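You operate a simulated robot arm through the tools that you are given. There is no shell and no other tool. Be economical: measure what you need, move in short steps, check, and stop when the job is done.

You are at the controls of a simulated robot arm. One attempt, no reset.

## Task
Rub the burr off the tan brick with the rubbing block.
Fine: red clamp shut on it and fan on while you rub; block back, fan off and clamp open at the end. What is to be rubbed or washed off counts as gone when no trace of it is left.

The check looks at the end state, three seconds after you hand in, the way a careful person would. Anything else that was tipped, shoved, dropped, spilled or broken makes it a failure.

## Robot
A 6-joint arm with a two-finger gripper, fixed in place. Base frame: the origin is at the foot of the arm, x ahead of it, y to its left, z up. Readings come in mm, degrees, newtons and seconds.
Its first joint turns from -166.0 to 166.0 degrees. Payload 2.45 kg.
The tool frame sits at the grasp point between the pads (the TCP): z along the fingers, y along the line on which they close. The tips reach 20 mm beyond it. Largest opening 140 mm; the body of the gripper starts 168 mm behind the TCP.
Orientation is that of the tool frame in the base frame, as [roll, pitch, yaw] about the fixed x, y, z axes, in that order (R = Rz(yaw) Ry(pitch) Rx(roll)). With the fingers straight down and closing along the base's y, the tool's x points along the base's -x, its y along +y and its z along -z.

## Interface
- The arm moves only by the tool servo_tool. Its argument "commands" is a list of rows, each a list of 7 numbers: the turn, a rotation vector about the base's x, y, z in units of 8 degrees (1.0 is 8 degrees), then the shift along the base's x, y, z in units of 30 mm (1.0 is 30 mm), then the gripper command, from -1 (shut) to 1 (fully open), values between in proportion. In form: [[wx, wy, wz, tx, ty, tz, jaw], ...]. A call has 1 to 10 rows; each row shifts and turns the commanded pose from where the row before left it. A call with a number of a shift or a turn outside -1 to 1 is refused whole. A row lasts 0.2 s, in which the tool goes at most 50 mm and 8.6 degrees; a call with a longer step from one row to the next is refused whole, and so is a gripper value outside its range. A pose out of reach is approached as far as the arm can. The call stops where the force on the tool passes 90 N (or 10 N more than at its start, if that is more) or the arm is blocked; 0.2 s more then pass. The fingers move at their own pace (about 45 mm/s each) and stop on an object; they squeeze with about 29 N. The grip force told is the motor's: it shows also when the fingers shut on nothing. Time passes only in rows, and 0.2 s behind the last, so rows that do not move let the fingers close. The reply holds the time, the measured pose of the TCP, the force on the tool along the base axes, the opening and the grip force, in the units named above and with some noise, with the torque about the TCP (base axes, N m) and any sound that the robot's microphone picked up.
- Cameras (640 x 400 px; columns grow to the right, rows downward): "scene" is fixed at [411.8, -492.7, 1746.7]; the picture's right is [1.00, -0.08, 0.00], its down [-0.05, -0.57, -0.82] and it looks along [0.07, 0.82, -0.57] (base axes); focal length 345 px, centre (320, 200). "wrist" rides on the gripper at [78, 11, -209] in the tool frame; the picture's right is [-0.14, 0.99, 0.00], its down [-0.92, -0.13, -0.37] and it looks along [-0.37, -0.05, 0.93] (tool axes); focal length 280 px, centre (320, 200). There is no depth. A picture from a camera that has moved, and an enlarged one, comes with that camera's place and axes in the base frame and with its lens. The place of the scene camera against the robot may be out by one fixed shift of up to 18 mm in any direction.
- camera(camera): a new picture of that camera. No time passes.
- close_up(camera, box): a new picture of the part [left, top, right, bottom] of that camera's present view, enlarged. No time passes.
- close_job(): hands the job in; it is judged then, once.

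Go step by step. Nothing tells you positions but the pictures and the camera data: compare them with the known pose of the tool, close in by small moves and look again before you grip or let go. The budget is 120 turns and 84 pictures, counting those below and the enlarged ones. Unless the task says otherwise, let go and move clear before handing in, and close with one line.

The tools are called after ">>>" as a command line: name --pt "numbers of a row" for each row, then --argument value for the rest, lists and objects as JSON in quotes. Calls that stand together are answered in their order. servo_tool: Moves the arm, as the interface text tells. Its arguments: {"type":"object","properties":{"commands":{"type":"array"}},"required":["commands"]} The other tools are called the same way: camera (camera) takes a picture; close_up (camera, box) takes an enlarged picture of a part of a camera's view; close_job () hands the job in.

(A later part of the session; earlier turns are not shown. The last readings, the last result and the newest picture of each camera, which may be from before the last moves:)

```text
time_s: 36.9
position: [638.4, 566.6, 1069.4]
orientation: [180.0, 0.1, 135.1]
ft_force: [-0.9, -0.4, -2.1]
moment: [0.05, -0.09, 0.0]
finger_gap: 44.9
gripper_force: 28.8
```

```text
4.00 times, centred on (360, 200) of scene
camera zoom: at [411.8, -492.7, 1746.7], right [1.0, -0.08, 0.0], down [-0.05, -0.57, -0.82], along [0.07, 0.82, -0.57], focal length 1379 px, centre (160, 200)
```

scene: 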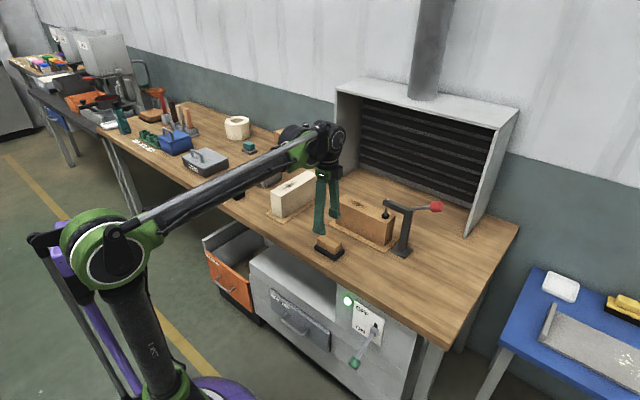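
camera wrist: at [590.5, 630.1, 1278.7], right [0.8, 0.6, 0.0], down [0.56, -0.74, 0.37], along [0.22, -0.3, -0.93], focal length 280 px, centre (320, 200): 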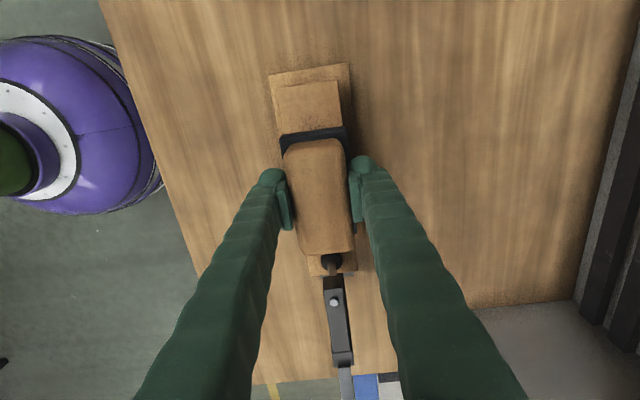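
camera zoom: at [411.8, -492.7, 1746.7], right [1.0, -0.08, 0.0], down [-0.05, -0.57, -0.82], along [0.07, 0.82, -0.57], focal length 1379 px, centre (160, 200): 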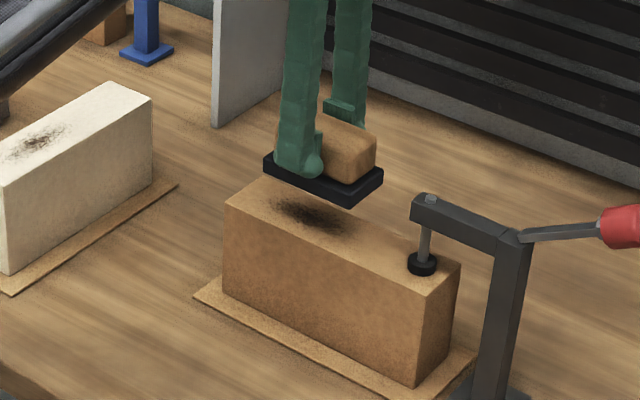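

The block hovers squarely over the burr. I'll lower in small steps until contact.

>>> servo_tool --pt "0 0 0 0 0 -0.6 -1" --pt "0 0 0 0 0 -0.6 -1" --pt "0 0 0 0 0 -0.1 -1" --pt "0 0 0 0 0 -0.1 -1" --pt "0 0 0 0 0 -0.1 -1"

```text
time_s: 38.1
position: [636.8, 566.5, 1022.3]
orientation: [180.0, 0.1, 135.1]
ft_force: [-0.8, 0.0, -2.7]
moment: [0.0, 0.0, -0.01]
finger_gap: 45.0
gripper_force: 29.6
```

>>> servo_tool --pt "0 0 0 0 0 -0.1 -1" --pt "0 0 0 0 0 -0.1 -1" --pt "0 0 0 0 0 0 -1"

```text
time_s: 38.9
position: [636.1, 564.7, 1018.8]
orientation: [-180.0, 0.1, 135.0]
ft_force: [7.6, 5.9, 30.2]
moment: [0.09, -0.07, 0.01]
finger_gap: 45.4
gripper_force: 28.8
```

Contact at TCP z≈1019 with about 30 N. Now I'll rub back and forth along the brick.

>>> servo_tool --pt "0 0 0 0.35 -0.35 0 -1" --pt "0 0 0 0.35 -0.35 0 -1" --pt "0 0 0 -0.35 0.35 0 -1" --pt "0 0 0 -0.35 0.35 0 -1" --pt "0 0 0 -0.35 0.35 0 -1" --pt "0 0 0 -0.35 0.35 0 -1" --pt "0 0 0 0.35 -0.35 0 -1" --pt "0 0 0 0.35 -0.35 0 -1" --pt "0 0 0 0.35 -0.35 0 -1" --pt "0 0 0 0.35 -0.35 0 -1"

>>> close_up --camera "scene" --box '[310, 150, 410, 250]'

```text
time_s: 41.1
position: [657.7, 544.7, 1018.6]
orientation: [180.0, 0.1, 135.1]
ft_force: [0.3, -0.3, -0.2]
moment: [0.12, 0.12, 0.0]
finger_gap: 45.2
gripper_force: 29.8
```

```text
4.00 times, centred on (360, 200) of scene
camera zoom: at [411.8, -492.7, 1746.7], right [1.0, -0.08, 0.0], down [-0.05, -0.57, -0.82], along [0.07, 0.82, -0.57], focal length 1379 px, centre (160, 200)
```

zoom: 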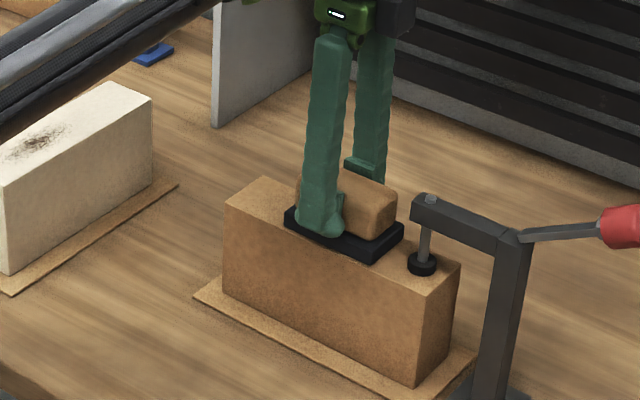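

Part of the burr looks gone already, but pressure has faded. I'll press slightly more and repeat the strokes.

>>> servo_tool --pt "0 0 0 -0.35 0.35 -0.05 -1" --pt "0 0 0 -0.35 0.35 -0.03 -1" --pt "0 0 0 -0.35 0.35 0 -1" --pt "0 0 0 -0.35 0.35 0 -1" --pt "0 0 0 -0.2 0.2 0 -1" --pt "0 0 0 0.35 -0.35 0 -1" --pt "0 0 0 0.35 -0.35 0 -1" --pt "0 0 0 0.35 -0.35 0 -1" --pt "0 0 0 0.35 -0.35 0 -1" --pt "0 0 0 0.2 -0.2 0 -1"

>>> servo_tool --pt "0 0 0 -0.35 0.35 0 -1" --pt "0 0 0 -0.35 0.35 0 -1" --pt "0 0 0 -0.35 0.35 0 -1" --pt "0 0 0 -0.35 0.35 0 -1" --pt "0 0 0 -0.2 0.2 0 -1" --pt "0 0 0 0.35 -0.35 0 -1" --pt "0 0 0 0.35 -0.35 0 -1" --pt "0 0 0 0.35 -0.35 0 -1" --pt "0 0 0 0.35 -0.35 0 -1" --pt "0 0 0 0.2 -0.2 0 -1"

```text
time_s: 43.3
position: [656.5, 545.6, 1014.9]
orientation: [-180.0, 0.1, 135.1]
ft_force: [-9.8, 7.3, 26.1]
moment: [-0.01, 0.04, -0.05]
finger_gap: 45.5
gripper_force: 28.7
```

```text
time_s: 45.5
position: [656.5, 546.1, 1015.7]
orientation: [179.9, 0.1, 135.2]
ft_force: [-7.4, 5.7, 19.5]
moment: [0.15, 0.25, 0.01]
finger_gap: 45.2
gripper_force: 28.9
```

Now I'll lift off and look at the brick's top.

>>> servo_tool --pt "0 0 0 0 0 0.7 -1" --pt "0 0 0 0 0 0.9 -1" --pt "0 0 0 -0.7 -0.7 0 -1" --pt "0 0 0 -0.7 -0.7 0 -1" --pt "0 0 0 -0.7 -0.7 0 -1" --pt "0 0 0 -0.7 -0.7 0 -1"

>>> close_up --camera "scene" --box '[330, 180, 400, 230]'

>>> camera --camera "wrist"

```text
time_s: 46.9
position: [573.4, 461.1, 1062.4]
orientation: [-180.0, 0.1, 135.0]
ft_force: [0.2, 0.6, -3.2]
moment: [-0.03, 0.03, 0.0]
finger_gap: 45.5
gripper_force: 28.6
```

```text
8.00 times, centred on (365, 205) of scene
camera zoom: at [411.8, -492.7, 1746.7], right [1.0, -0.08, 0.0], down [-0.05, -0.57, -0.82], along [0.07, 0.82, -0.57], focal length 2758 px, centre (-40, 160)
```

zoom: 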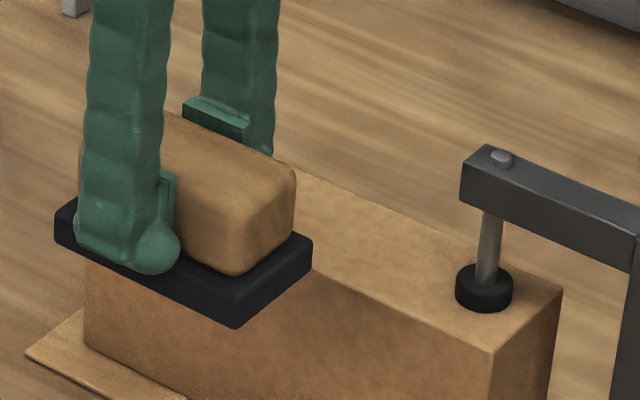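

```text
40 pictures are left
camera wrist: at [526.0, 524.3, 1272.8], right [0.8, 0.6, 0.0], down [0.56, -0.74, 0.37], along [0.22, -0.3, -0.93], focal length 280 px, centre (320, 200)
```

wrist: 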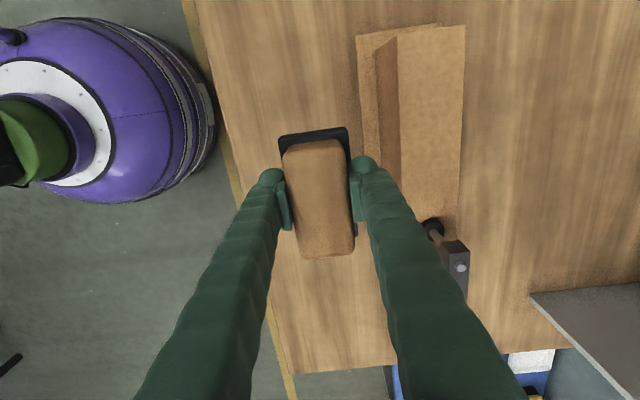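

>>> close_up --camera "wrist" --box '[350, 20, 490, 240]'

>>> close_up --camera "wrist" --box '[370, 30, 480, 110]'

>>> close_up --camera "wrist" --box '[370, 110, 480, 190]'

```text
1.82 times, centred on (420, 130) of wrist
camera zoom: at [526.0, 524.3, 1272.8], right [0.8, 0.6, 0.0], down [0.56, -0.74, 0.37], along [0.22, -0.3, -0.93], focal length 510 px, centre (138, 327)
```

zoom: 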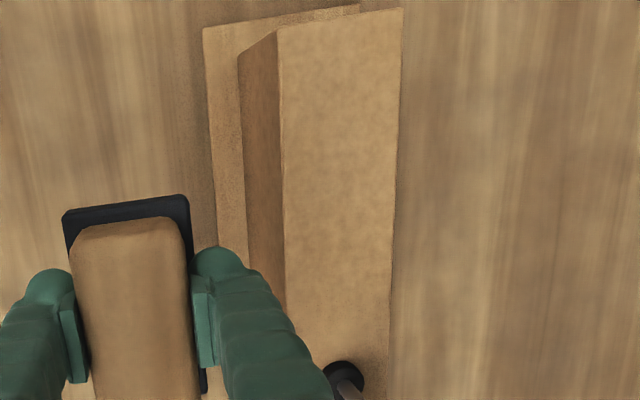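

```text
5.00 times, centred on (425, 70) of wrist
camera zoom: at [526.0, 524.3, 1272.8], right [0.8, 0.6, 0.0], down [0.56, -0.74, 0.37], along [0.22, -0.3, -0.93], focal length 1402 px, centre (-205, 850)
```

zoom: 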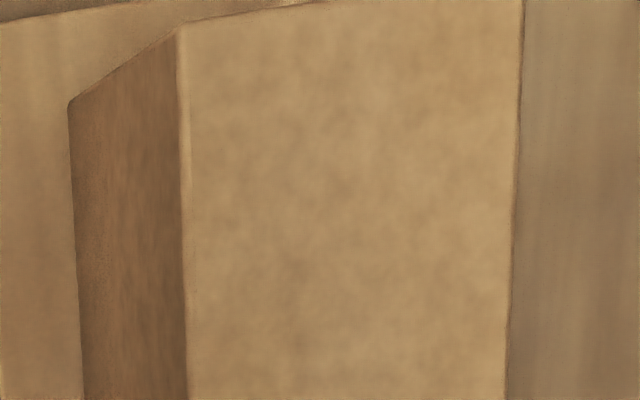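

```text
5.00 times, centred on (425, 150) of wrist
camera zoom: at [526.0, 524.3, 1272.8], right [0.8, 0.6, 0.0], down [0.56, -0.74, 0.37], along [0.22, -0.3, -0.93], focal length 1402 px, centre (-205, 450)
```

zoom: 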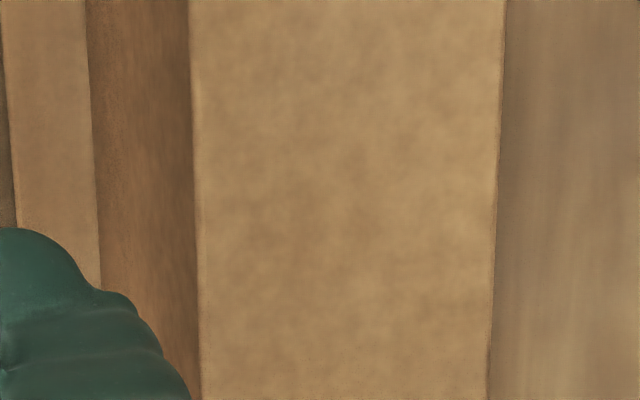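

The brick's top is clean, with no trace left. I'll carry the block back over its original spot.

>>> servo_tool --pt "0 0 0 -0.72 -0.18 0 -1" --pt "0 0 0 -0.72 -0.18 0 -1" --pt "0 0 0 -0.72 -0.18 0 -1" --pt "0 0 0 0 0 -0.9 -1" --pt "0 0 0 0 0 -0.9 -1" --pt "0 0 0 0 0 -0.9 -1" --pt "0 0 0 0 0 -0.9 -1" --pt "0 0 0 0 0 -0.7 -1"

```text
time_s: 48.7
position: [508.8, 444.7, 934.0]
orientation: [180.0, 0.1, 135.0]
ft_force: [-0.5, -0.2, -3.1]
moment: [-0.02, 0.0, 0.0]
finger_gap: 45.6
gripper_force: 28.9
```

>>> servo_tool --pt "0 0 0 0 0 -0.4 -1" --pt "0 0 0 0 0 -0.3 -1" --pt "0 0 0 0 0 -0.2 -1" --pt "0 0 0 0 0 -0.07 -1" --pt "0 0 0 0 0 0 -1"

```text
time_s: 49.9
position: [508.4, 445.2, 906.0]
orientation: [-180.0, 0.1, 135.0]
ft_force: [-0.1, -0.9, -2.8]
moment: [-0.04, 0.04, -0.01]
finger_gap: 45.2
gripper_force: 28.7
```

>>> servo_tool --pt "0 0 0 0 0 -0.06 -1" --pt "0 0 0 0 0 -0.05 -1" --pt "0 0 0 0 0 0 -1"

```text
time_s: 50.7
position: [509.5, 445.2, 901.7]
orientation: [-179.9, 0.1, 135.0]
ft_force: [-0.7, 0.9, -2.3]
moment: [0.04, 0.02, -0.01]
finger_gap: 45.6
gripper_force: 28.8
```

>>> servo_tool --pt "0 0 0 0 0 -0.04 -1" --pt "0 0 0 0 0 -0.03 -1" --pt "0 0 0 0 0 0 -1"

>>> close_up --camera "scene" --box '[290, 200, 370, 280]'

```text
time_s: 51.5
position: [508.8, 444.2, 900.7]
orientation: [179.9, 0.1, 134.9]
ft_force: [0.6, -0.1, -2.7]
moment: [0.02, 0.03, -0.02]
finger_gap: 45.4
gripper_force: 29.5
```

```text
5.00 times, centred on (330, 240) of scene
camera zoom: at [411.8, -492.7, 1746.7], right [1.0, -0.08, 0.0], down [-0.05, -0.57, -0.82], along [0.07, 0.82, -0.57], focal length 1724 px, centre (270, 0)
```

zoom: 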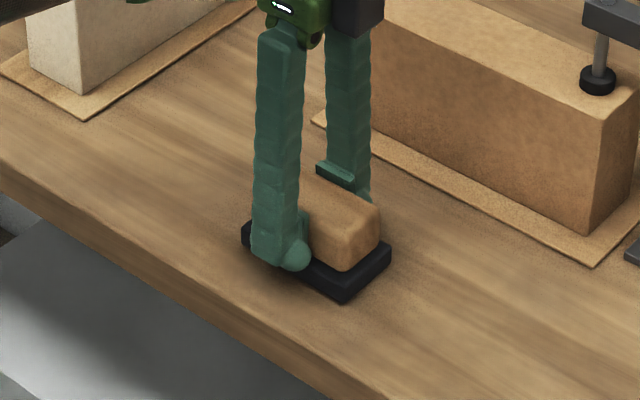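

It's about in place, but the force shows it's not yet touching. I'll lower a little more.

>>> servo_tool --pt "0 0 0 0 0 -0.05 -1" --pt "0 0 0 0 0 -0.04 -1" --pt "0 0 0 0 0 0 -1"

```text
time_s: 52.3
position: [507.9, 444.9, 897.9]
orientation: [180.0, 0.1, 135.0]
ft_force: [1.1, 1.3, 2.2]
moment: [-0.03, -0.12, -0.02]
finger_gap: 45.4
gripper_force: 29.1
```

It's touching down. I'll release and rise, then check it.

>>> servo_tool --pt "0 0 0 0 0 0 0.3" --pt "0 0 0 0 0 0 0.3" --pt "0 0 0 0 0 0 0.3" --pt "0 0 0 0 0 0 0.3" --pt "0 0 0 0 0 0.8 0.3" --pt "0 0 0 0 0 0.9 0.3" --pt "0 0 0 0 0 1 0.3" --pt "0 0 0 0 0 1 0.3"

>>> close_up --camera "scene" --box '[270, 180, 420, 280]'

```text
time_s: 54.1
position: [508.6, 444.0, 1009.8]
orientation: [-180.0, 0.1, 135.0]
ft_force: [0.0, 0.5, -0.3]
moment: [-0.01, 0.02, -0.01]
finger_gap: 90.8
gripper_force: 0.1
```

```text
4.00 times, centred on (345, 230) of scene
camera zoom: at [411.8, -492.7, 1746.7], right [1.0, -0.08, 0.0], down [-0.05, -0.57, -0.82], along [0.07, 0.82, -0.57], focal length 1379 px, centre (220, 80)
```

zoom: 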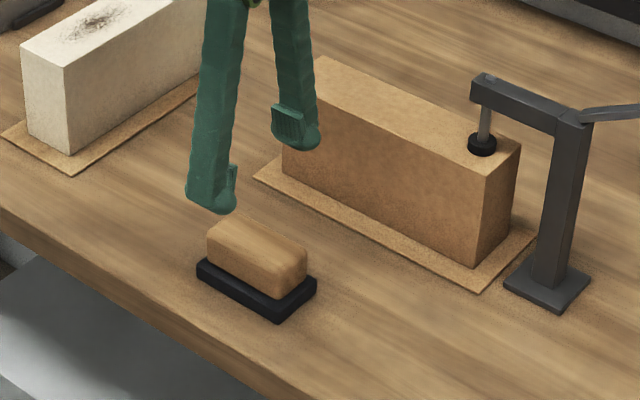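

The block is back in its place. Next I'll return to the fan lever, turning the fingers to close along the bench.

>>> servo_tool --pt "0 0 1 0.17 -0.9 0 0.1" --pt "0 0 1 0.17 -0.9 0 0.1" --pt "0 0 1 0.17 -0.9 0 0.1" --pt "0 0 1 0.17 -0.9 0 0.1" --pt "0 0 1 0.17 -0.9 0 0.1" --pt "0 0 1 0.17 -0.9 0 0.1" --pt "0 0 1 0.17 -0.9 0 0.1" --pt "0 0 1 0.17 -0.9 0 0.1" --pt "0 0 1 0.17 -0.9 0 0.1" --pt "0 0 1 0.17 -0.9 0 0.1"

>>> servo_tool --pt "0 0 0.6 0.1 -0.8 0 0.1" --pt "0 0 0.68 0.1 -0.8 0 0.1" --pt "0 0 0 0 0 0 0.1"

```text
time_s: 56.3
position: [559.5, 173.4, 1006.1]
orientation: [180.0, 0.1, -145.0]
ft_force: [-0.4, 0.2, 0.0]
moment: [-0.01, 0.02, 0.0]
finger_gap: 77.1
gripper_force: 0.1
```

```text
time_s: 57.1
position: [564.6, 126.6, 1007.3]
orientation: [180.0, 0.1, -134.7]
ft_force: [0.1, -0.2, 0.1]
moment: [0.02, -0.01, -0.01]
finger_gap: 76.8
gripper_force: 0.1
```

>>> servo_tool --pt "0 0 0 0 0 -1 0.1" --pt "0 0 0 0 0 -1 0.1" --pt "0 0 0 0 0 -1 0.1" --pt "0 0 0 0 0 -1 0.1" --pt "0 0 0 0 0 -1 0.1" --pt "0 0 0 0 0 -1 0.1" --pt "0 0 0 0 0 -1 0.1" --pt "0 0 0 0 0 -1 0.1" --pt "0 0 0 0 0 -1 0.1" --pt "0 0 0 0.02 -0.02 -0.6 0.1"

>>> camera --camera "wrist"

>>> close_up --camera "scene" --box '[320, 290, 420, 390]'

```text
time_s: 59.3
position: [566.5, 125.9, 719.4]
orientation: [-180.0, 0.1, -134.8]
ft_force: [-0.2, 0.3, 0.0]
moment: [0.01, -0.05, -0.01]
finger_gap: 77.0
gripper_force: 0.1
```

```text
34 pictures are left
camera wrist: at [502.3, 77.0, 928.8], right [-0.61, 0.8, 0.0], down [0.74, 0.56, 0.37], along [0.29, 0.22, -0.93], focal length 280 px, centre (320, 200)
```

wrist: 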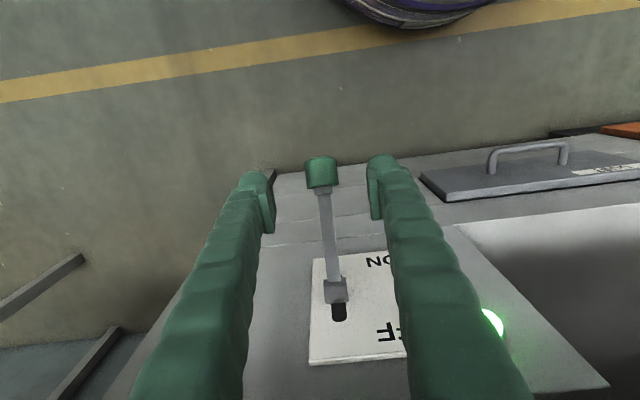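

```text
4.00 times, centred on (370, 340) of scene
camera zoom: at [411.8, -492.7, 1746.7], right [1.0, -0.08, 0.0], down [-0.05, -0.57, -0.82], along [0.07, 0.82, -0.57], focal length 1379 px, centre (120, -360)
```

zoom: 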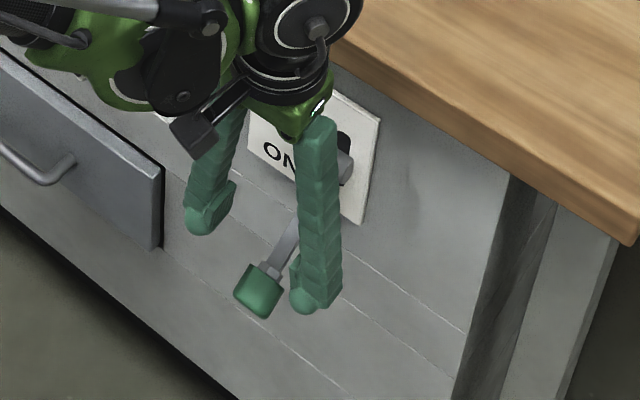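

The lever is down (ON), with its knob near (558,122,677). I'll lower onto it and grip.

>>> servo_tool --pt "0 0 0 -0.2 -0.12 0 0.1" --pt "0 0 0 0 0 -0.65 0.1" --pt "0 0 0 0 0 -0.65 0.1" --pt "0 0 0 0 0 0 -0.4" --pt "0 0 0 0 0 0 -0.4"

>>> camera --camera "wrist"

>>> close_up --camera "scene" --box '[320, 290, 420, 390]'

```text
time_s: 60.5
position: [560.2, 123.9, 681.3]
orientation: [180.0, 0.1, -134.8]
ft_force: [0.0, -0.6, 0.7]
moment: [-0.05, 0.03, 0.0]
finger_gap: 42.2
gripper_force: 0.1
```

```text
32 pictures are left
camera wrist: at [496.9, 75.6, 890.2], right [-0.61, 0.8, 0.0], down [0.74, 0.56, 0.37], along [0.29, 0.22, -0.93], focal length 280 px, centre (320, 200)
```

wrist: 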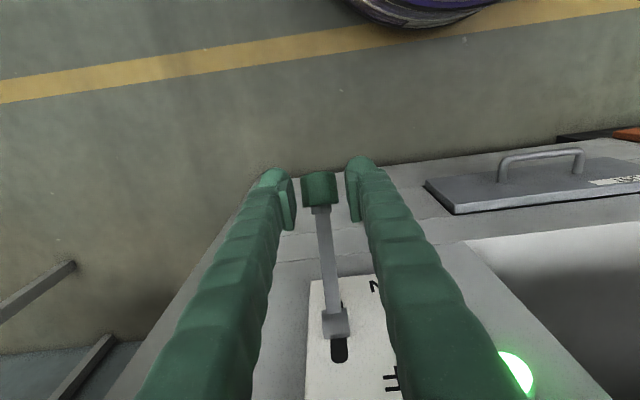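

```text
4.00 times, centred on (370, 340) of scene
camera zoom: at [411.8, -492.7, 1746.7], right [1.0, -0.08, 0.0], down [-0.05, -0.57, -0.82], along [0.07, 0.82, -0.57], focal length 1379 px, centre (120, -360)
```

zoom: 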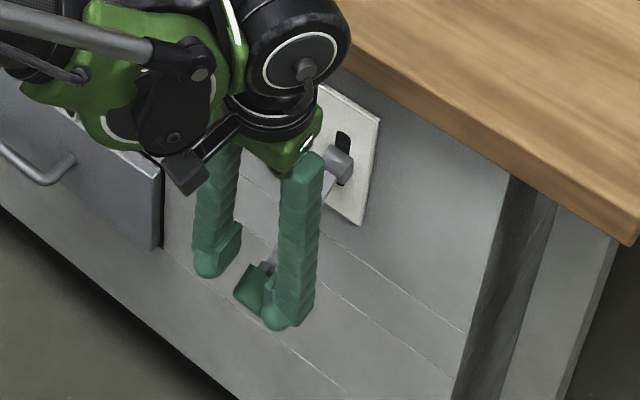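

The knob sits between the pads, about 2 mm off-centre; I'll nudge, close, then swing the lever up along its arc.

>>> servo_tool --pt "0 0 0 0.04 -0.04 -0.08 -0.4" --pt "0 0 0 0 0 0 -1" --pt "0 0 0 0 0 0 -1" --pt "0 0 0 0 0 0 -1"

```text
time_s: 61.5
position: [559.9, 121.3, 679.9]
orientation: [180.0, 0.1, -134.8]
ft_force: [-0.5, 0.2, -0.4]
moment: [-0.02, 0.05, 0.0]
finger_gap: 0.1
gripper_force: 22.3
```

The fingers closed on nothing. Let me look where the knob is.

>>> close_up --camera "wrist" --box '[240, 130, 400, 370]'

>>> close_up --camera "scene" --box '[330, 310, 400, 380]'

```text
1.67 times, centred on (320, 250) of wrist
camera zoom: at [498.2, 74.1, 887.6], right [-0.61, 0.8, 0.0], down [0.74, 0.56, 0.37], along [0.29, 0.22, -0.93], focal length 467 px, centre (320, 117)
```

zoom: 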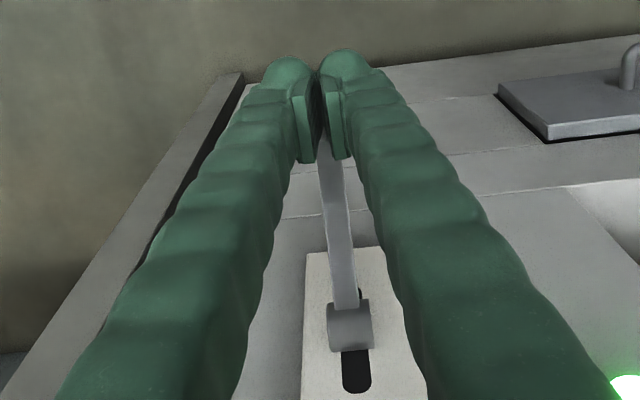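

```text
5.71 times, centred on (365, 345) of scene
camera zoom: at [411.8, -492.7, 1746.7], right [1.0, -0.08, 0.0], down [-0.05, -0.57, -0.82], along [0.07, 0.82, -0.57], focal length 1970 px, centre (63, -629)
```

zoom: 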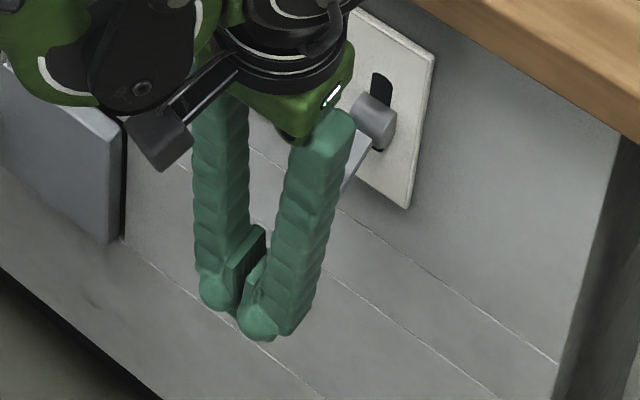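

The knob must be lower than I took it to be (about z≈660 on re-triangulation). I'll open, rise a bit and look again.

>>> servo_tool --pt "0 0 0 0 0 0 0.0" --pt "0 0 0 0 0 0 0.0" --pt "0 0 0 0 0 0 0.0" --pt "0 0 0 0 0 0 0.0" --pt "0 0 0 0 0 0 0.0"

>>> close_up --camera "wrist" --box '[240, 130, 400, 370]'

>>> close_up --camera "scene" --box '[330, 310, 400, 380]'

```text
time_s: 62.7
position: [561.4, 122.5, 677.6]
orientation: [-180.0, 0.1, -134.8]
ft_force: [-0.1, 0.1, 0.3]
moment: [-0.03, -0.02, 0.0]
finger_gap: 70.1
gripper_force: 0.0
```

```text
1.67 times, centred on (320, 250) of wrist
camera zoom: at [498.2, 74.1, 887.6], right [-0.61, 0.8, 0.0], down [0.74, 0.56, 0.37], along [0.29, 0.22, -0.93], focal length 467 px, centre (320, 117)
```

zoom: 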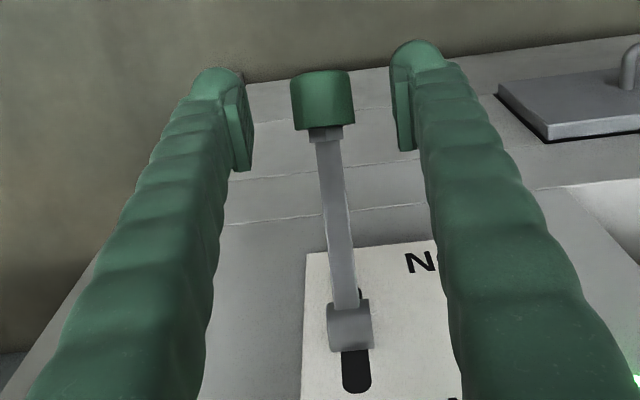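

```text
5.71 times, centred on (365, 345) of scene
camera zoom: at [411.8, -492.7, 1746.7], right [1.0, -0.08, 0.0], down [-0.05, -0.57, -0.82], along [0.07, 0.82, -0.57], focal length 1970 px, centre (63, -629)
```

zoom: 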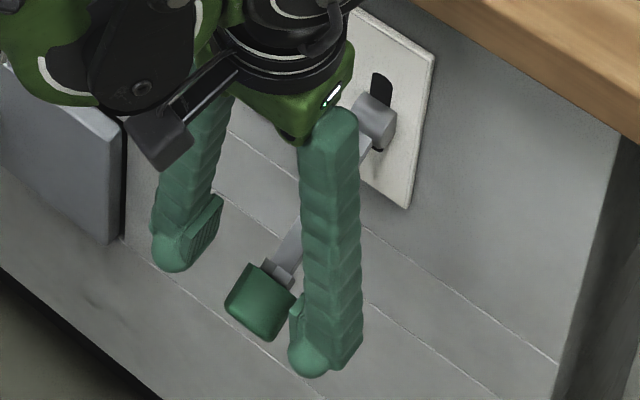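

Missing the knob means its top is below the tips, so its centre is nearer z≈645. I'll go 32 mm lower with the fingers open and close again.

>>> servo_tool --pt "0 0 0 0.06 0.08 -0.5 0.0" --pt "0 0 0 0.04 0.05 -0.5 0.0" --pt "0 0 0 0 0 0 -0.3" --pt "0 0 0 0 0 0 -0.3"

>>> close_up --camera "wrist" --box '[240, 130, 400, 370]'

>>> close_up --camera "scene" --box '[330, 310, 400, 380]'

```text
time_s: 63.7
position: [563.8, 124.8, 648.6]
orientation: [180.0, 0.1, -134.9]
ft_force: [0.6, 0.4, 0.1]
moment: [0.02, 0.01, -0.02]
finger_gap: 48.9
gripper_force: 0.1
```

```text
1.67 times, centred on (320, 250) of wrist
camera zoom: at [501.1, 77.5, 858.3], right [-0.61, 0.8, 0.0], down [0.74, 0.56, 0.37], along [0.29, 0.22, -0.93], focal length 467 px, centre (320, 117)
```

zoom: 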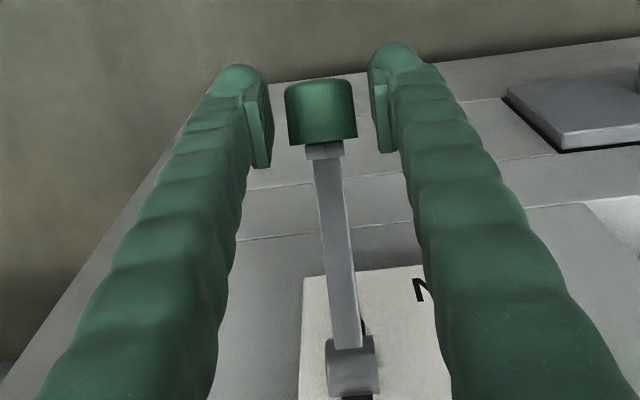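

```text
5.71 times, centred on (365, 345) of scene
camera zoom: at [411.8, -492.7, 1746.7], right [1.0, -0.08, 0.0], down [-0.05, -0.57, -0.82], along [0.07, 0.82, -0.57], focal length 1970 px, centre (63, -629)
```

zoom: 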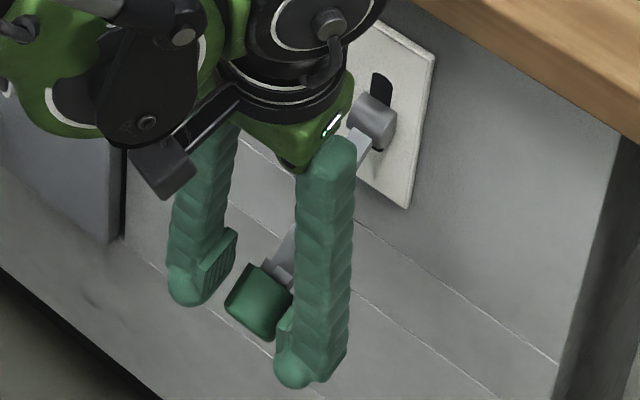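

Apparent size now puts the knob exactly at grasp depth, so I'll close.

>>> servo_tool --pt "0 0 0 0 0 0 -1" --pt "0 0 0 0 0 0 -1" --pt "0 0 0 0 0 0 -1"

```text
time_s: 64.5
position: [564.5, 125.8, 649.7]
orientation: [-180.0, 0.2, -134.8]
ft_force: [5.7, -3.1, -0.7]
moment: [-0.1, -0.01, -0.03]
finger_gap: 33.7
gripper_force: 42.7
```

Gripped on the knob (33.7 mm). Now I'll swing it up along the arc.

>>> servo_tool --pt "0 0 0 -0.15 -0.15 0.467 -1" --pt "0 0 0 -0.1 -0.1 0.467 -1" --pt "0 0 0 -0.06 -0.06 0.467 -1" --pt "0 0 0 -0.02 -0.02 0.467 -1"

```text
time_s: 65.5
position: [553.8, 115.3, 704.1]
orientation: [-180.0, 0.1, -134.7]
ft_force: [6.5, 3.5, -7.6]
moment: [-0.51, 0.47, -0.1]
finger_gap: 29.1
gripper_force: 45.4
```

>>> servo_tool --pt "0 0 0 0.02 0.02 0.467 -1" --pt "0 0 0 0.06 0.06 0.467 -1" --pt "0 0 0 0.1 0.1 0.467 -1" --pt "0 0 0 0.13 0.13 0.4 -1"

>>> close_up --camera "scene" --box '[310, 270, 410, 370]'

>>> camera --camera "wrist"

```text
time_s: 66.5
position: [562.4, 124.5, 758.9]
orientation: [180.0, 0.1, -134.8]
ft_force: [0.1, -1.1, 0.7]
moment: [0.01, -0.01, -0.02]
finger_gap: 0.1
gripper_force: 29.4
```

```text
4.00 times, centred on (360, 320) of scene
camera zoom: at [411.8, -492.7, 1746.7], right [1.0, -0.08, 0.0], down [-0.05, -0.57, -0.82], along [0.07, 0.82, -0.57], focal length 1379 px, centre (160, -280)
```

zoom: 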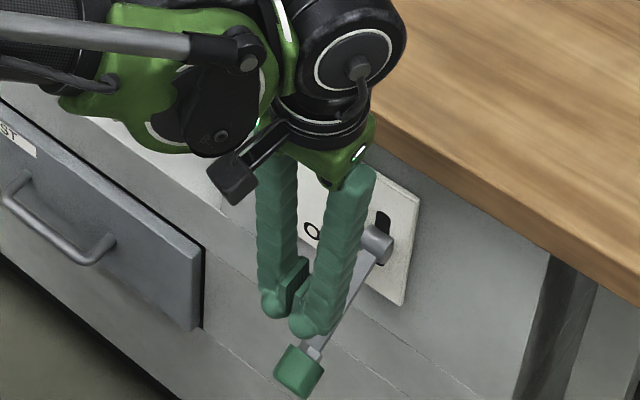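

```text
23 pictures are left
camera wrist: at [499.6, 76.0, 968.2], right [-0.61, 0.8, 0.0], down [0.74, 0.56, 0.37], along [0.29, 0.22, -0.93], focal length 280 px, centre (320, 200)
```

wrist: 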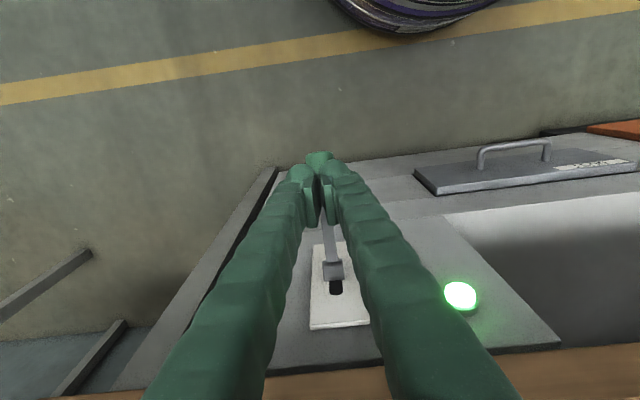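

The friction grip slipped and the spring returned the lever to ON. Instead I'll lean the tool sideways and lift the lever from underneath with the closed fingers, moving aside and tilting first.

>>> servo_tool --pt "0 0 0 -0.82 0.59 0 -1" --pt "0 0 0 -0.82 0.59 0 -1" --pt "0 0 0 -0.82 0.59 0 -1" --pt "0 0 0 -0.7 0.7 0 -1" --pt "-0.663 -0.663 0 0 0 -0.3 -1" --pt "-0.663 -0.663 0 0 0 -0.3 -1" --pt "-0.663 -0.663 0 0 0 -0.3 -1"

```text
time_s: 68.1
position: [467.6, 199.4, 732.4]
orientation: [-157.4, -0.1, -134.8]
ft_force: [-0.8, -0.2, -0.9]
moment: [0.0, 0.01, 0.03]
finger_gap: 0.0
gripper_force: 29.4
```

Tilting works. I'll continue to 60° and go down below the lever's knob.

>>> servo_tool --pt "-0.663 -0.663 0 0 0 -0.85 -1" --pt "-0.663 -0.663 0 0 0 -0.85 -1" --pt "-0.663 -0.663 0 0 0 -0.85 -1" --pt "-0.663 -0.663 0 0 0 -0.85 -1" --pt "-0.663 -0.663 0 0 0 -0.85 -1"

>>> camera --camera "wrist"

>>> close_up --camera "scene" --box '[260, 240, 420, 390]'

```text
time_s: 69.3
position: [469.0, 197.0, 604.3]
orientation: [-119.8, -0.1, -134.7]
ft_force: [0.2, -0.5, -0.6]
moment: [0.1, -0.02, 0.1]
finger_gap: 0.3
gripper_force: 29.5
```

```text
22 pictures are left
camera wrist: at [282.7, 273.8, 699.4], right [-0.25, 0.44, -0.86], down [0.47, 0.83, 0.29], along [0.85, -0.33, -0.42], focal length 280 px, centre (320, 200)
```

wrist: 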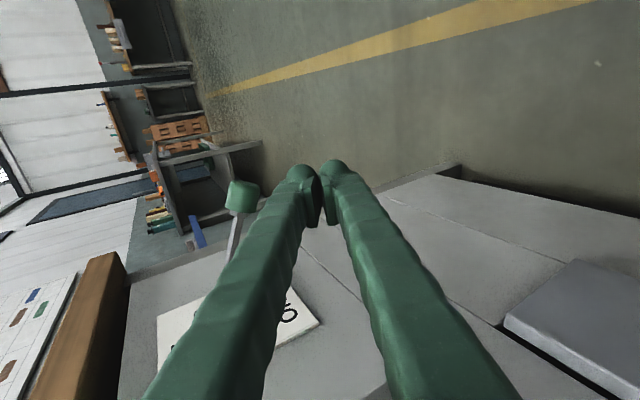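

```text
2.67 times, centred on (340, 315) of scene
camera zoom: at [411.8, -492.7, 1746.7], right [1.0, -0.08, 0.0], down [-0.05, -0.57, -0.82], along [0.07, 0.82, -0.57], focal length 919 px, centre (267, -107)
```

zoom: 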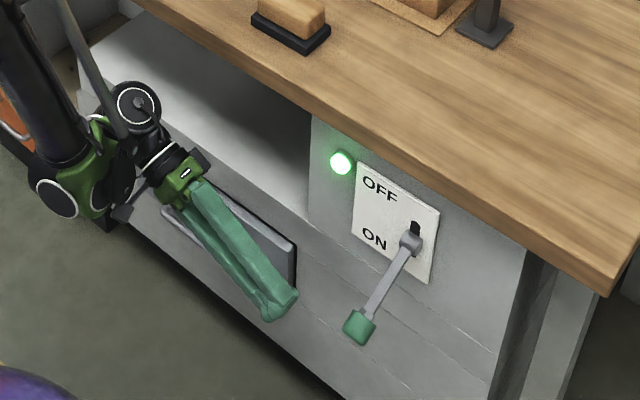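

The pose is good; the knob is at about u=310, v=492, z=642. I'll slide the fingers sideways underneath it.

>>> servo_tool --pt "0 0 0 0 0 -0.5 -1" --pt "0 0 0 0.766 -0.542 0 -1" --pt "0 0 0 0.766 -0.542 0 -1" --pt "0 0 0 0.766 -0.542 0 -1" --pt "0 0 0 0.766 -0.542 0 -1"

>>> camera --camera "wrist"

>>> close_up --camera "scene" --box '[310, 290, 410, 390]'

```text
time_s: 70.5
position: [562.2, 136.9, 593.2]
orientation: [-119.9, -0.2, -134.7]
ft_force: [-5.4, 1.7, -4.2]
moment: [0.01, -0.21, -0.04]
finger_gap: 0.0
gripper_force: 29.5
out of reach, approached as far as the arm can: row 1
```

```text
20 pictures are left
camera wrist: at [374.6, 211.8, 688.8], right [-0.26, 0.44, -0.86], down [0.47, 0.83, 0.29], along [0.85, -0.33, -0.42], focal length 280 px, centre (320, 200)
```

wrist: 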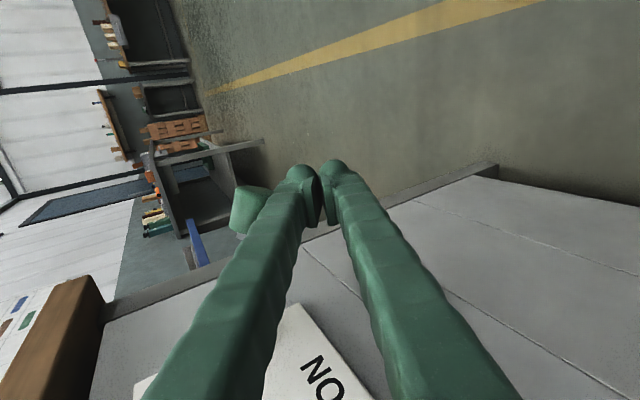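

```text
4.00 times, centred on (360, 340) of scene
camera zoom: at [411.8, -492.7, 1746.7], right [1.0, -0.08, 0.0], down [-0.05, -0.57, -0.82], along [0.07, 0.82, -0.57], focal length 1379 px, centre (160, -360)
```

zoom: 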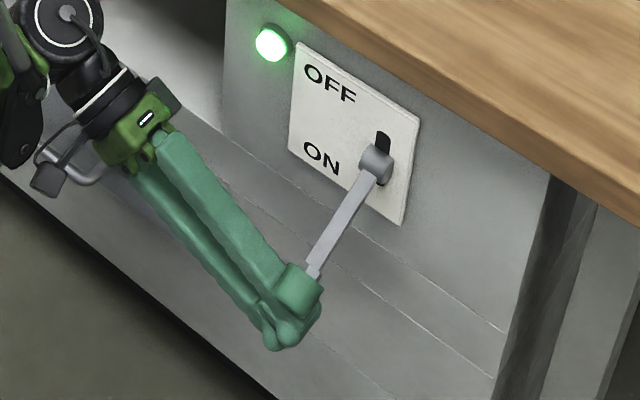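

The fingers now lie under the knob in light contact. I'll lift along the lever's arc.

>>> servo_tool --pt "0 0 0 -0.1 -0.1 0.467 -1" --pt "0 0 0 -0.12 -0.12 0.467 -1" --pt "0 0 0 -0.08 -0.08 0.467 -1" --pt "0 0 0 -0.04 -0.04 0.467 -1" --pt "0 0 0 0 0 0.467 -1"

>>> close_up --camera "scene" --box '[310, 280, 410, 380]'

```text
time_s: 71.7
position: [551.8, 123.0, 663.6]
orientation: [-120.0, -0.2, -134.8]
ft_force: [0.8, 0.7, -0.9]
moment: [0.02, 0.02, 0.01]
finger_gap: 0.2
gripper_force: 29.6
```

```text
4.00 times, centred on (360, 330) of scene
camera zoom: at [411.8, -492.7, 1746.7], right [1.0, -0.08, 0.0], down [-0.05, -0.57, -0.82], along [0.07, 0.82, -0.57], focal length 1379 px, centre (160, -320)
```

zoom: 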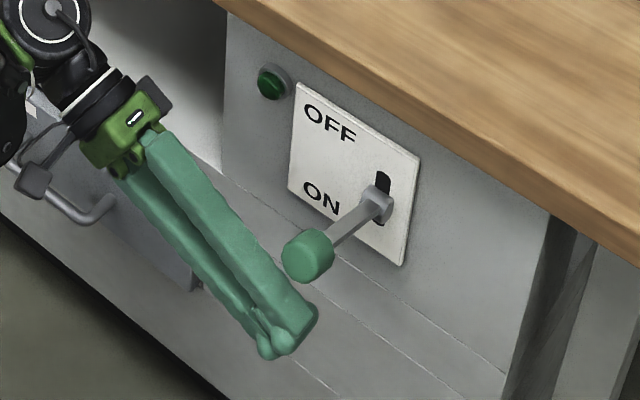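

The lever flipped to OFF and the lamp is dark. I'll back out sideways, straighten and rise.

>>> servo_tool --pt "0 0 0 -0.7 0.55 0 -1" --pt "0 0 0 -0.7 0.55 0 -1" --pt "0 0 0 -0.7 0.55 0 -1" --pt "0.663 0.663 0 0 0 0.6 -1" --pt "0.663 0.663 0 0 0 0.6 -1" --pt "0.663 0.663 0 0 0 0.6 -1" --pt "0.663 0.663 0 0 0 0.8 -1" --pt "0.663 0.663 0 0 0 0.8 -1" --pt "0.663 0.663 0 0 0 0.9 -1" --pt "0.663 0.663 0 0 0 0.9 -1"

>>> servo_tool --pt "0.663 0.663 0 0 0 1 -1" --pt "0 0 -1 0 0 1 -1" --pt "0 0 -1 0 0 1 -1" --pt "0 0 -1 0 0 1 -1" --pt "0 0 -1 0 0 1 -1" --pt "0 0 -1 0 0 1 -1" --pt "0 0 -1 0 0 1 -1" --pt "0 0 -1 0 0 1 -1" --pt "0 0 -1 0 0 1 -1" --pt "0 0 -1 0 0 1 -1"

>>> camera --camera "scene"

```text
time_s: 73.9
position: [488.6, 174.8, 819.7]
orientation: [-172.6, 0.1, -134.7]
ft_force: [-0.1, -0.2, -0.1]
moment: [0.0, 0.01, 0.02]
finger_gap: 0.1
gripper_force: 29.4
```

```text
time_s: 76.1
position: [488.7, 174.7, 1119.2]
orientation: [-180.0, 0.1, 153.1]
ft_force: [0.5, -1.1, -0.4]
moment: [-0.02, 0.01, -0.02]
finger_gap: 0.2
gripper_force: 29.3
```

```text
17 pictures are left
```

scene: 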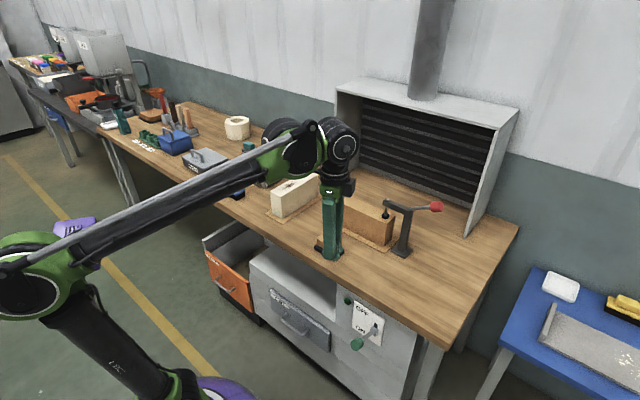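

Everything is undisturbed so far, with the lamp off. Now I'll go around to the far side of the red knob, tilting outward as before.

>>> servo_tool --pt "0 0 -0.7 0.96 0.11 0 -1" --pt "0 0 -0.7 0.96 0.11 0 -1" --pt "0 0 -0.7 0.96 0.11 0 -1" --pt "0.424 -0.424 0 0.96 0.11 0 -1" --pt "0.424 -0.424 0 0.96 0.11 0 -1" --pt "0.424 -0.424 0 0.96 0.11 0 -1" --pt "0.424 -0.424 0 0.96 0.11 0 -1" --pt "0.424 -0.424 0 0.96 0.11 0 -1" --pt "0 0 0 0.96 0.11 0 -1" --pt "0 0 0 0.96 0.11 0 -1"

>>> servo_tool --pt "0 0 0 0.8 0.7 0 -1" --pt "0 0 0 0.8 0.7 0 -1" --pt "0 0 0 0.8 0.7 0 -1" --pt "0 0 0 0.8 0.7 0 -1"

>>> camera --camera "wrist"

>>> close_up --camera "scene" --box '[380, 140, 500, 260]'

```text
time_s: 78.3
position: [776.8, 208.0, 1116.3]
orientation: [155.9, 0.8, 136.3]
ft_force: [0.1, 0.1, 0.1]
moment: [-0.01, -0.06, -0.01]
finger_gap: 0.0
gripper_force: 29.8
```

```text
time_s: 79.3
position: [872.1, 288.7, 1118.2]
orientation: [156.1, 0.7, 136.2]
ft_force: [-0.5, 0.1, 0.4]
moment: [0.04, -0.03, 0.0]
finger_gap: 0.0
gripper_force: 29.1
```

```text
16 pictures are left
camera wrist: at [761.9, 290.3, 1313.1], right [0.72, 0.56, 0.4], down [0.48, -0.83, 0.3], along [0.5, -0.02, -0.87], focal length 280 px, centre (320, 200)
```

wrist: 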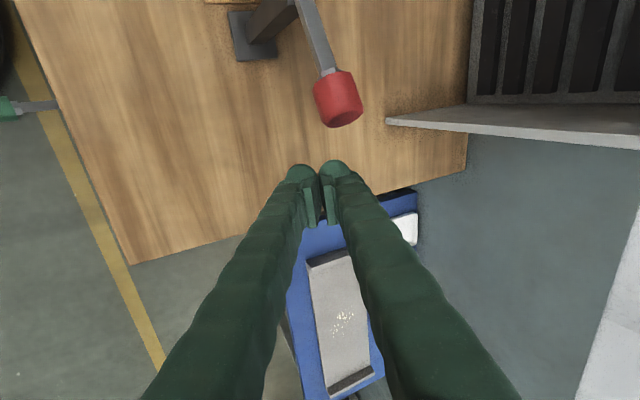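

```text
3.33 times, centred on (440, 200) of scene
camera zoom: at [411.8, -492.7, 1746.7], right [1.0, -0.08, 0.0], down [-0.05, -0.57, -0.82], along [0.07, 0.82, -0.57], focal length 1149 px, centre (-80, 200)
```

zoom: 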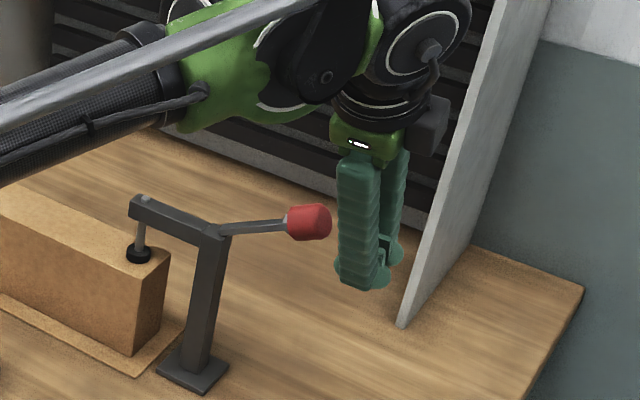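

The knob is at u=343, v=849, with the fingers about 50 mm beyond it. I'll line up and push it back, following its arc upward.

>>> servo_tool --pt "0 0 0 0.66 0.66 -0.5 -1" --pt "0 0 0 -0.5 0.5 0 -1" --pt "0 0 0 -0.3 0.3 0 -1" --pt "0 0 0 -0.2 0.2 0.1 -1" --pt "0 0 0 -0.2 0.2 0.2 -1" --pt "0 0 0 -0.2 0.2 0.3 -1"

>>> close_up --camera "scene" --box '[360, 140, 480, 260]'

```text
time_s: 80.5
position: [867.3, 335.3, 1111.1]
orientation: [155.5, 1.5, 135.8]
ft_force: [53.2, -51.1, 36.0]
moment: [0.41, 0.56, -0.06]
finger_gap: 5.9
gripper_force: 29.5
stopped in row 5: the force on the tool passed its limit at 102 N (the readings are from after the stop); the commanded pose is now the measured one
```

```text
3.33 times, centred on (420, 200) of scene
camera zoom: at [411.8, -492.7, 1746.7], right [1.0, -0.08, 0.0], down [-0.05, -0.57, -0.82], along [0.07, 0.82, -0.57], focal length 1149 px, centre (-13, 200)
```

zoom: 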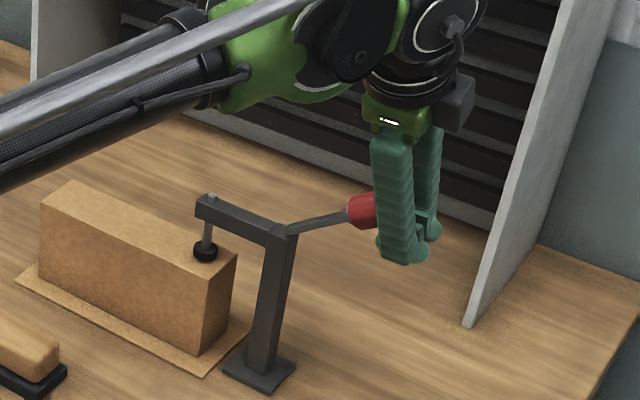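

Pushing flat jams against the over-centre lever, so I'll lift it from below instead. I'll back off, retreat and tilt the tool flatter so the fingers can go under the knob.

>>> servo_tool --pt "0 0 0 0.7 -0.7 0 -1" --pt "0 0 0 0.2 -0.2 0 -1" --pt "0 0 0 -0.8 -0.8 0 -1" --pt "0.636 -0.636 0 -0.8 -0.8 -0.4 -1" --pt "0.636 -0.636 0 -0.8 -0.8 -0.4 -1" --pt "0.636 -0.636 0 -0.5 -0.5 -0.5 -1" --pt "0.636 -0.636 0 -0.3 -0.3 -0.5 -1" --pt "0.636 -0.636 0 0 0 -0.5 -1"

>>> camera --camera "wrist"

>>> close_up --camera "scene" --box '[360, 140, 480, 260]'

```text
time_s: 82.3
position: [793.7, 218.8, 1040.0]
orientation: [119.7, 1.7, 135.2]
ft_force: [-0.3, 0.3, -0.2]
moment: [0.01, 0.02, 0.03]
finger_gap: 0.0
gripper_force: 29.6
```

```text
13 pictures are left
camera wrist: at [612.1, 151.1, 1151.8], right [0.43, 0.27, 0.86], down [0.38, -0.92, 0.1], along [0.82, 0.29, -0.49], focal length 280 px, centre (320, 200)
```

wrist: 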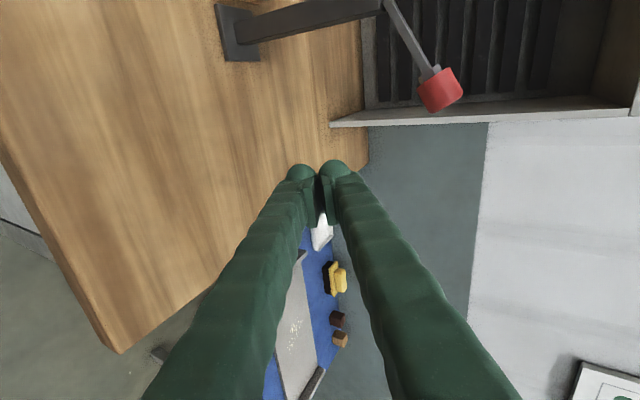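

```text
3.33 times, centred on (420, 200) of scene
camera zoom: at [411.8, -492.7, 1746.7], right [1.0, -0.08, 0.0], down [-0.05, -0.57, -0.82], along [0.07, 0.82, -0.57], focal length 1149 px, centre (-13, 200)
```

zoom: 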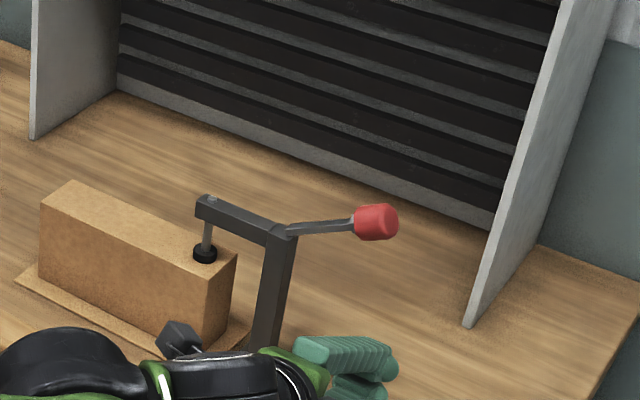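

The clamp is unchanged, and the knob is confirmed at (841,359,1108). I'll slide over in line and then forward under the knob.

>>> servo_tool --pt "0 0 0 -0.75 0.75 0 -1" --pt "0 0 0 -0.75 0.75 0 -1" --pt "0 0 0 0.7 0.7 0 -1" --pt "0 0 0 0.7 0.7 0 -1" --pt "0 0 0 0.7 0.7 0 -1" --pt "0 0 0 0.7 0.7 0 -1"

>>> close_up --camera "scene" --box '[360, 140, 480, 260]'

```text
time_s: 83.7
position: [831.4, 349.3, 1042.3]
orientation: [119.9, 1.5, 135.2]
ft_force: [-0.4, -0.4, 0.2]
moment: [-0.01, -0.04, 0.0]
finger_gap: 0.1
gripper_force: 29.1
```

```text
3.33 times, centred on (420, 200) of scene
camera zoom: at [411.8, -492.7, 1746.7], right [1.0, -0.08, 0.0], down [-0.05, -0.57, -0.82], along [0.07, 0.82, -0.57], focal length 1149 px, centre (-13, 200)
```

zoom: 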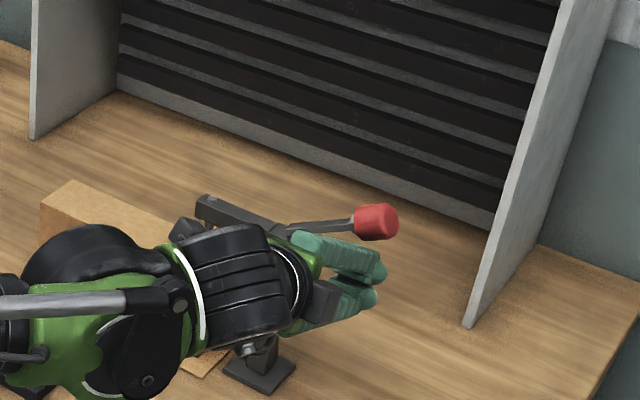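

The fingers are beneath the knob and nothing is touched. I'll lift, following the lever's arc back toward upright.

>>> servo_tool --pt "0 0 0 0 0 0.7 -1" --pt "0 0 0 -0.05 0.05 0.35 -1" --pt "0 0 0 -0.15 0.15 0.4 -1" --pt "0 0 0 -0.18 0.18 0.38 -1" --pt "0 0 0 -0.22 0.22 0.35 -1"

>>> close_up --camera "scene" --box '[360, 140, 480, 260]'

```text
time_s: 84.9
position: [813.8, 366.7, 1107.0]
orientation: [119.7, 1.7, 135.1]
ft_force: [1.0, 0.0, 0.8]
moment: [-0.03, 0.0, 0.01]
finger_gap: 0.2
gripper_force: 29.2
```

```text
3.33 times, centred on (420, 200) of scene
camera zoom: at [411.8, -492.7, 1746.7], right [1.0, -0.08, 0.0], down [-0.05, -0.57, -0.82], along [0.07, 0.82, -0.57], focal length 1149 px, centre (-13, 200)
```

zoom: 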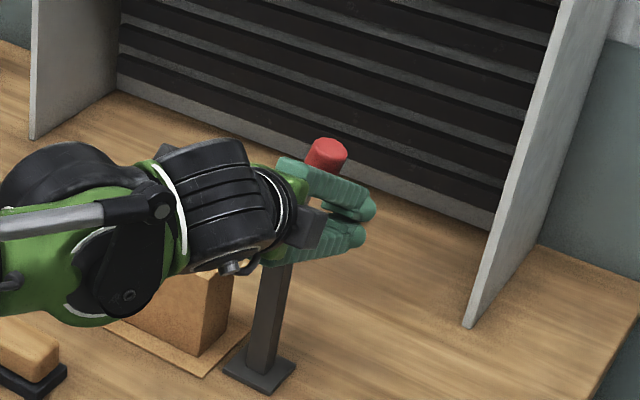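

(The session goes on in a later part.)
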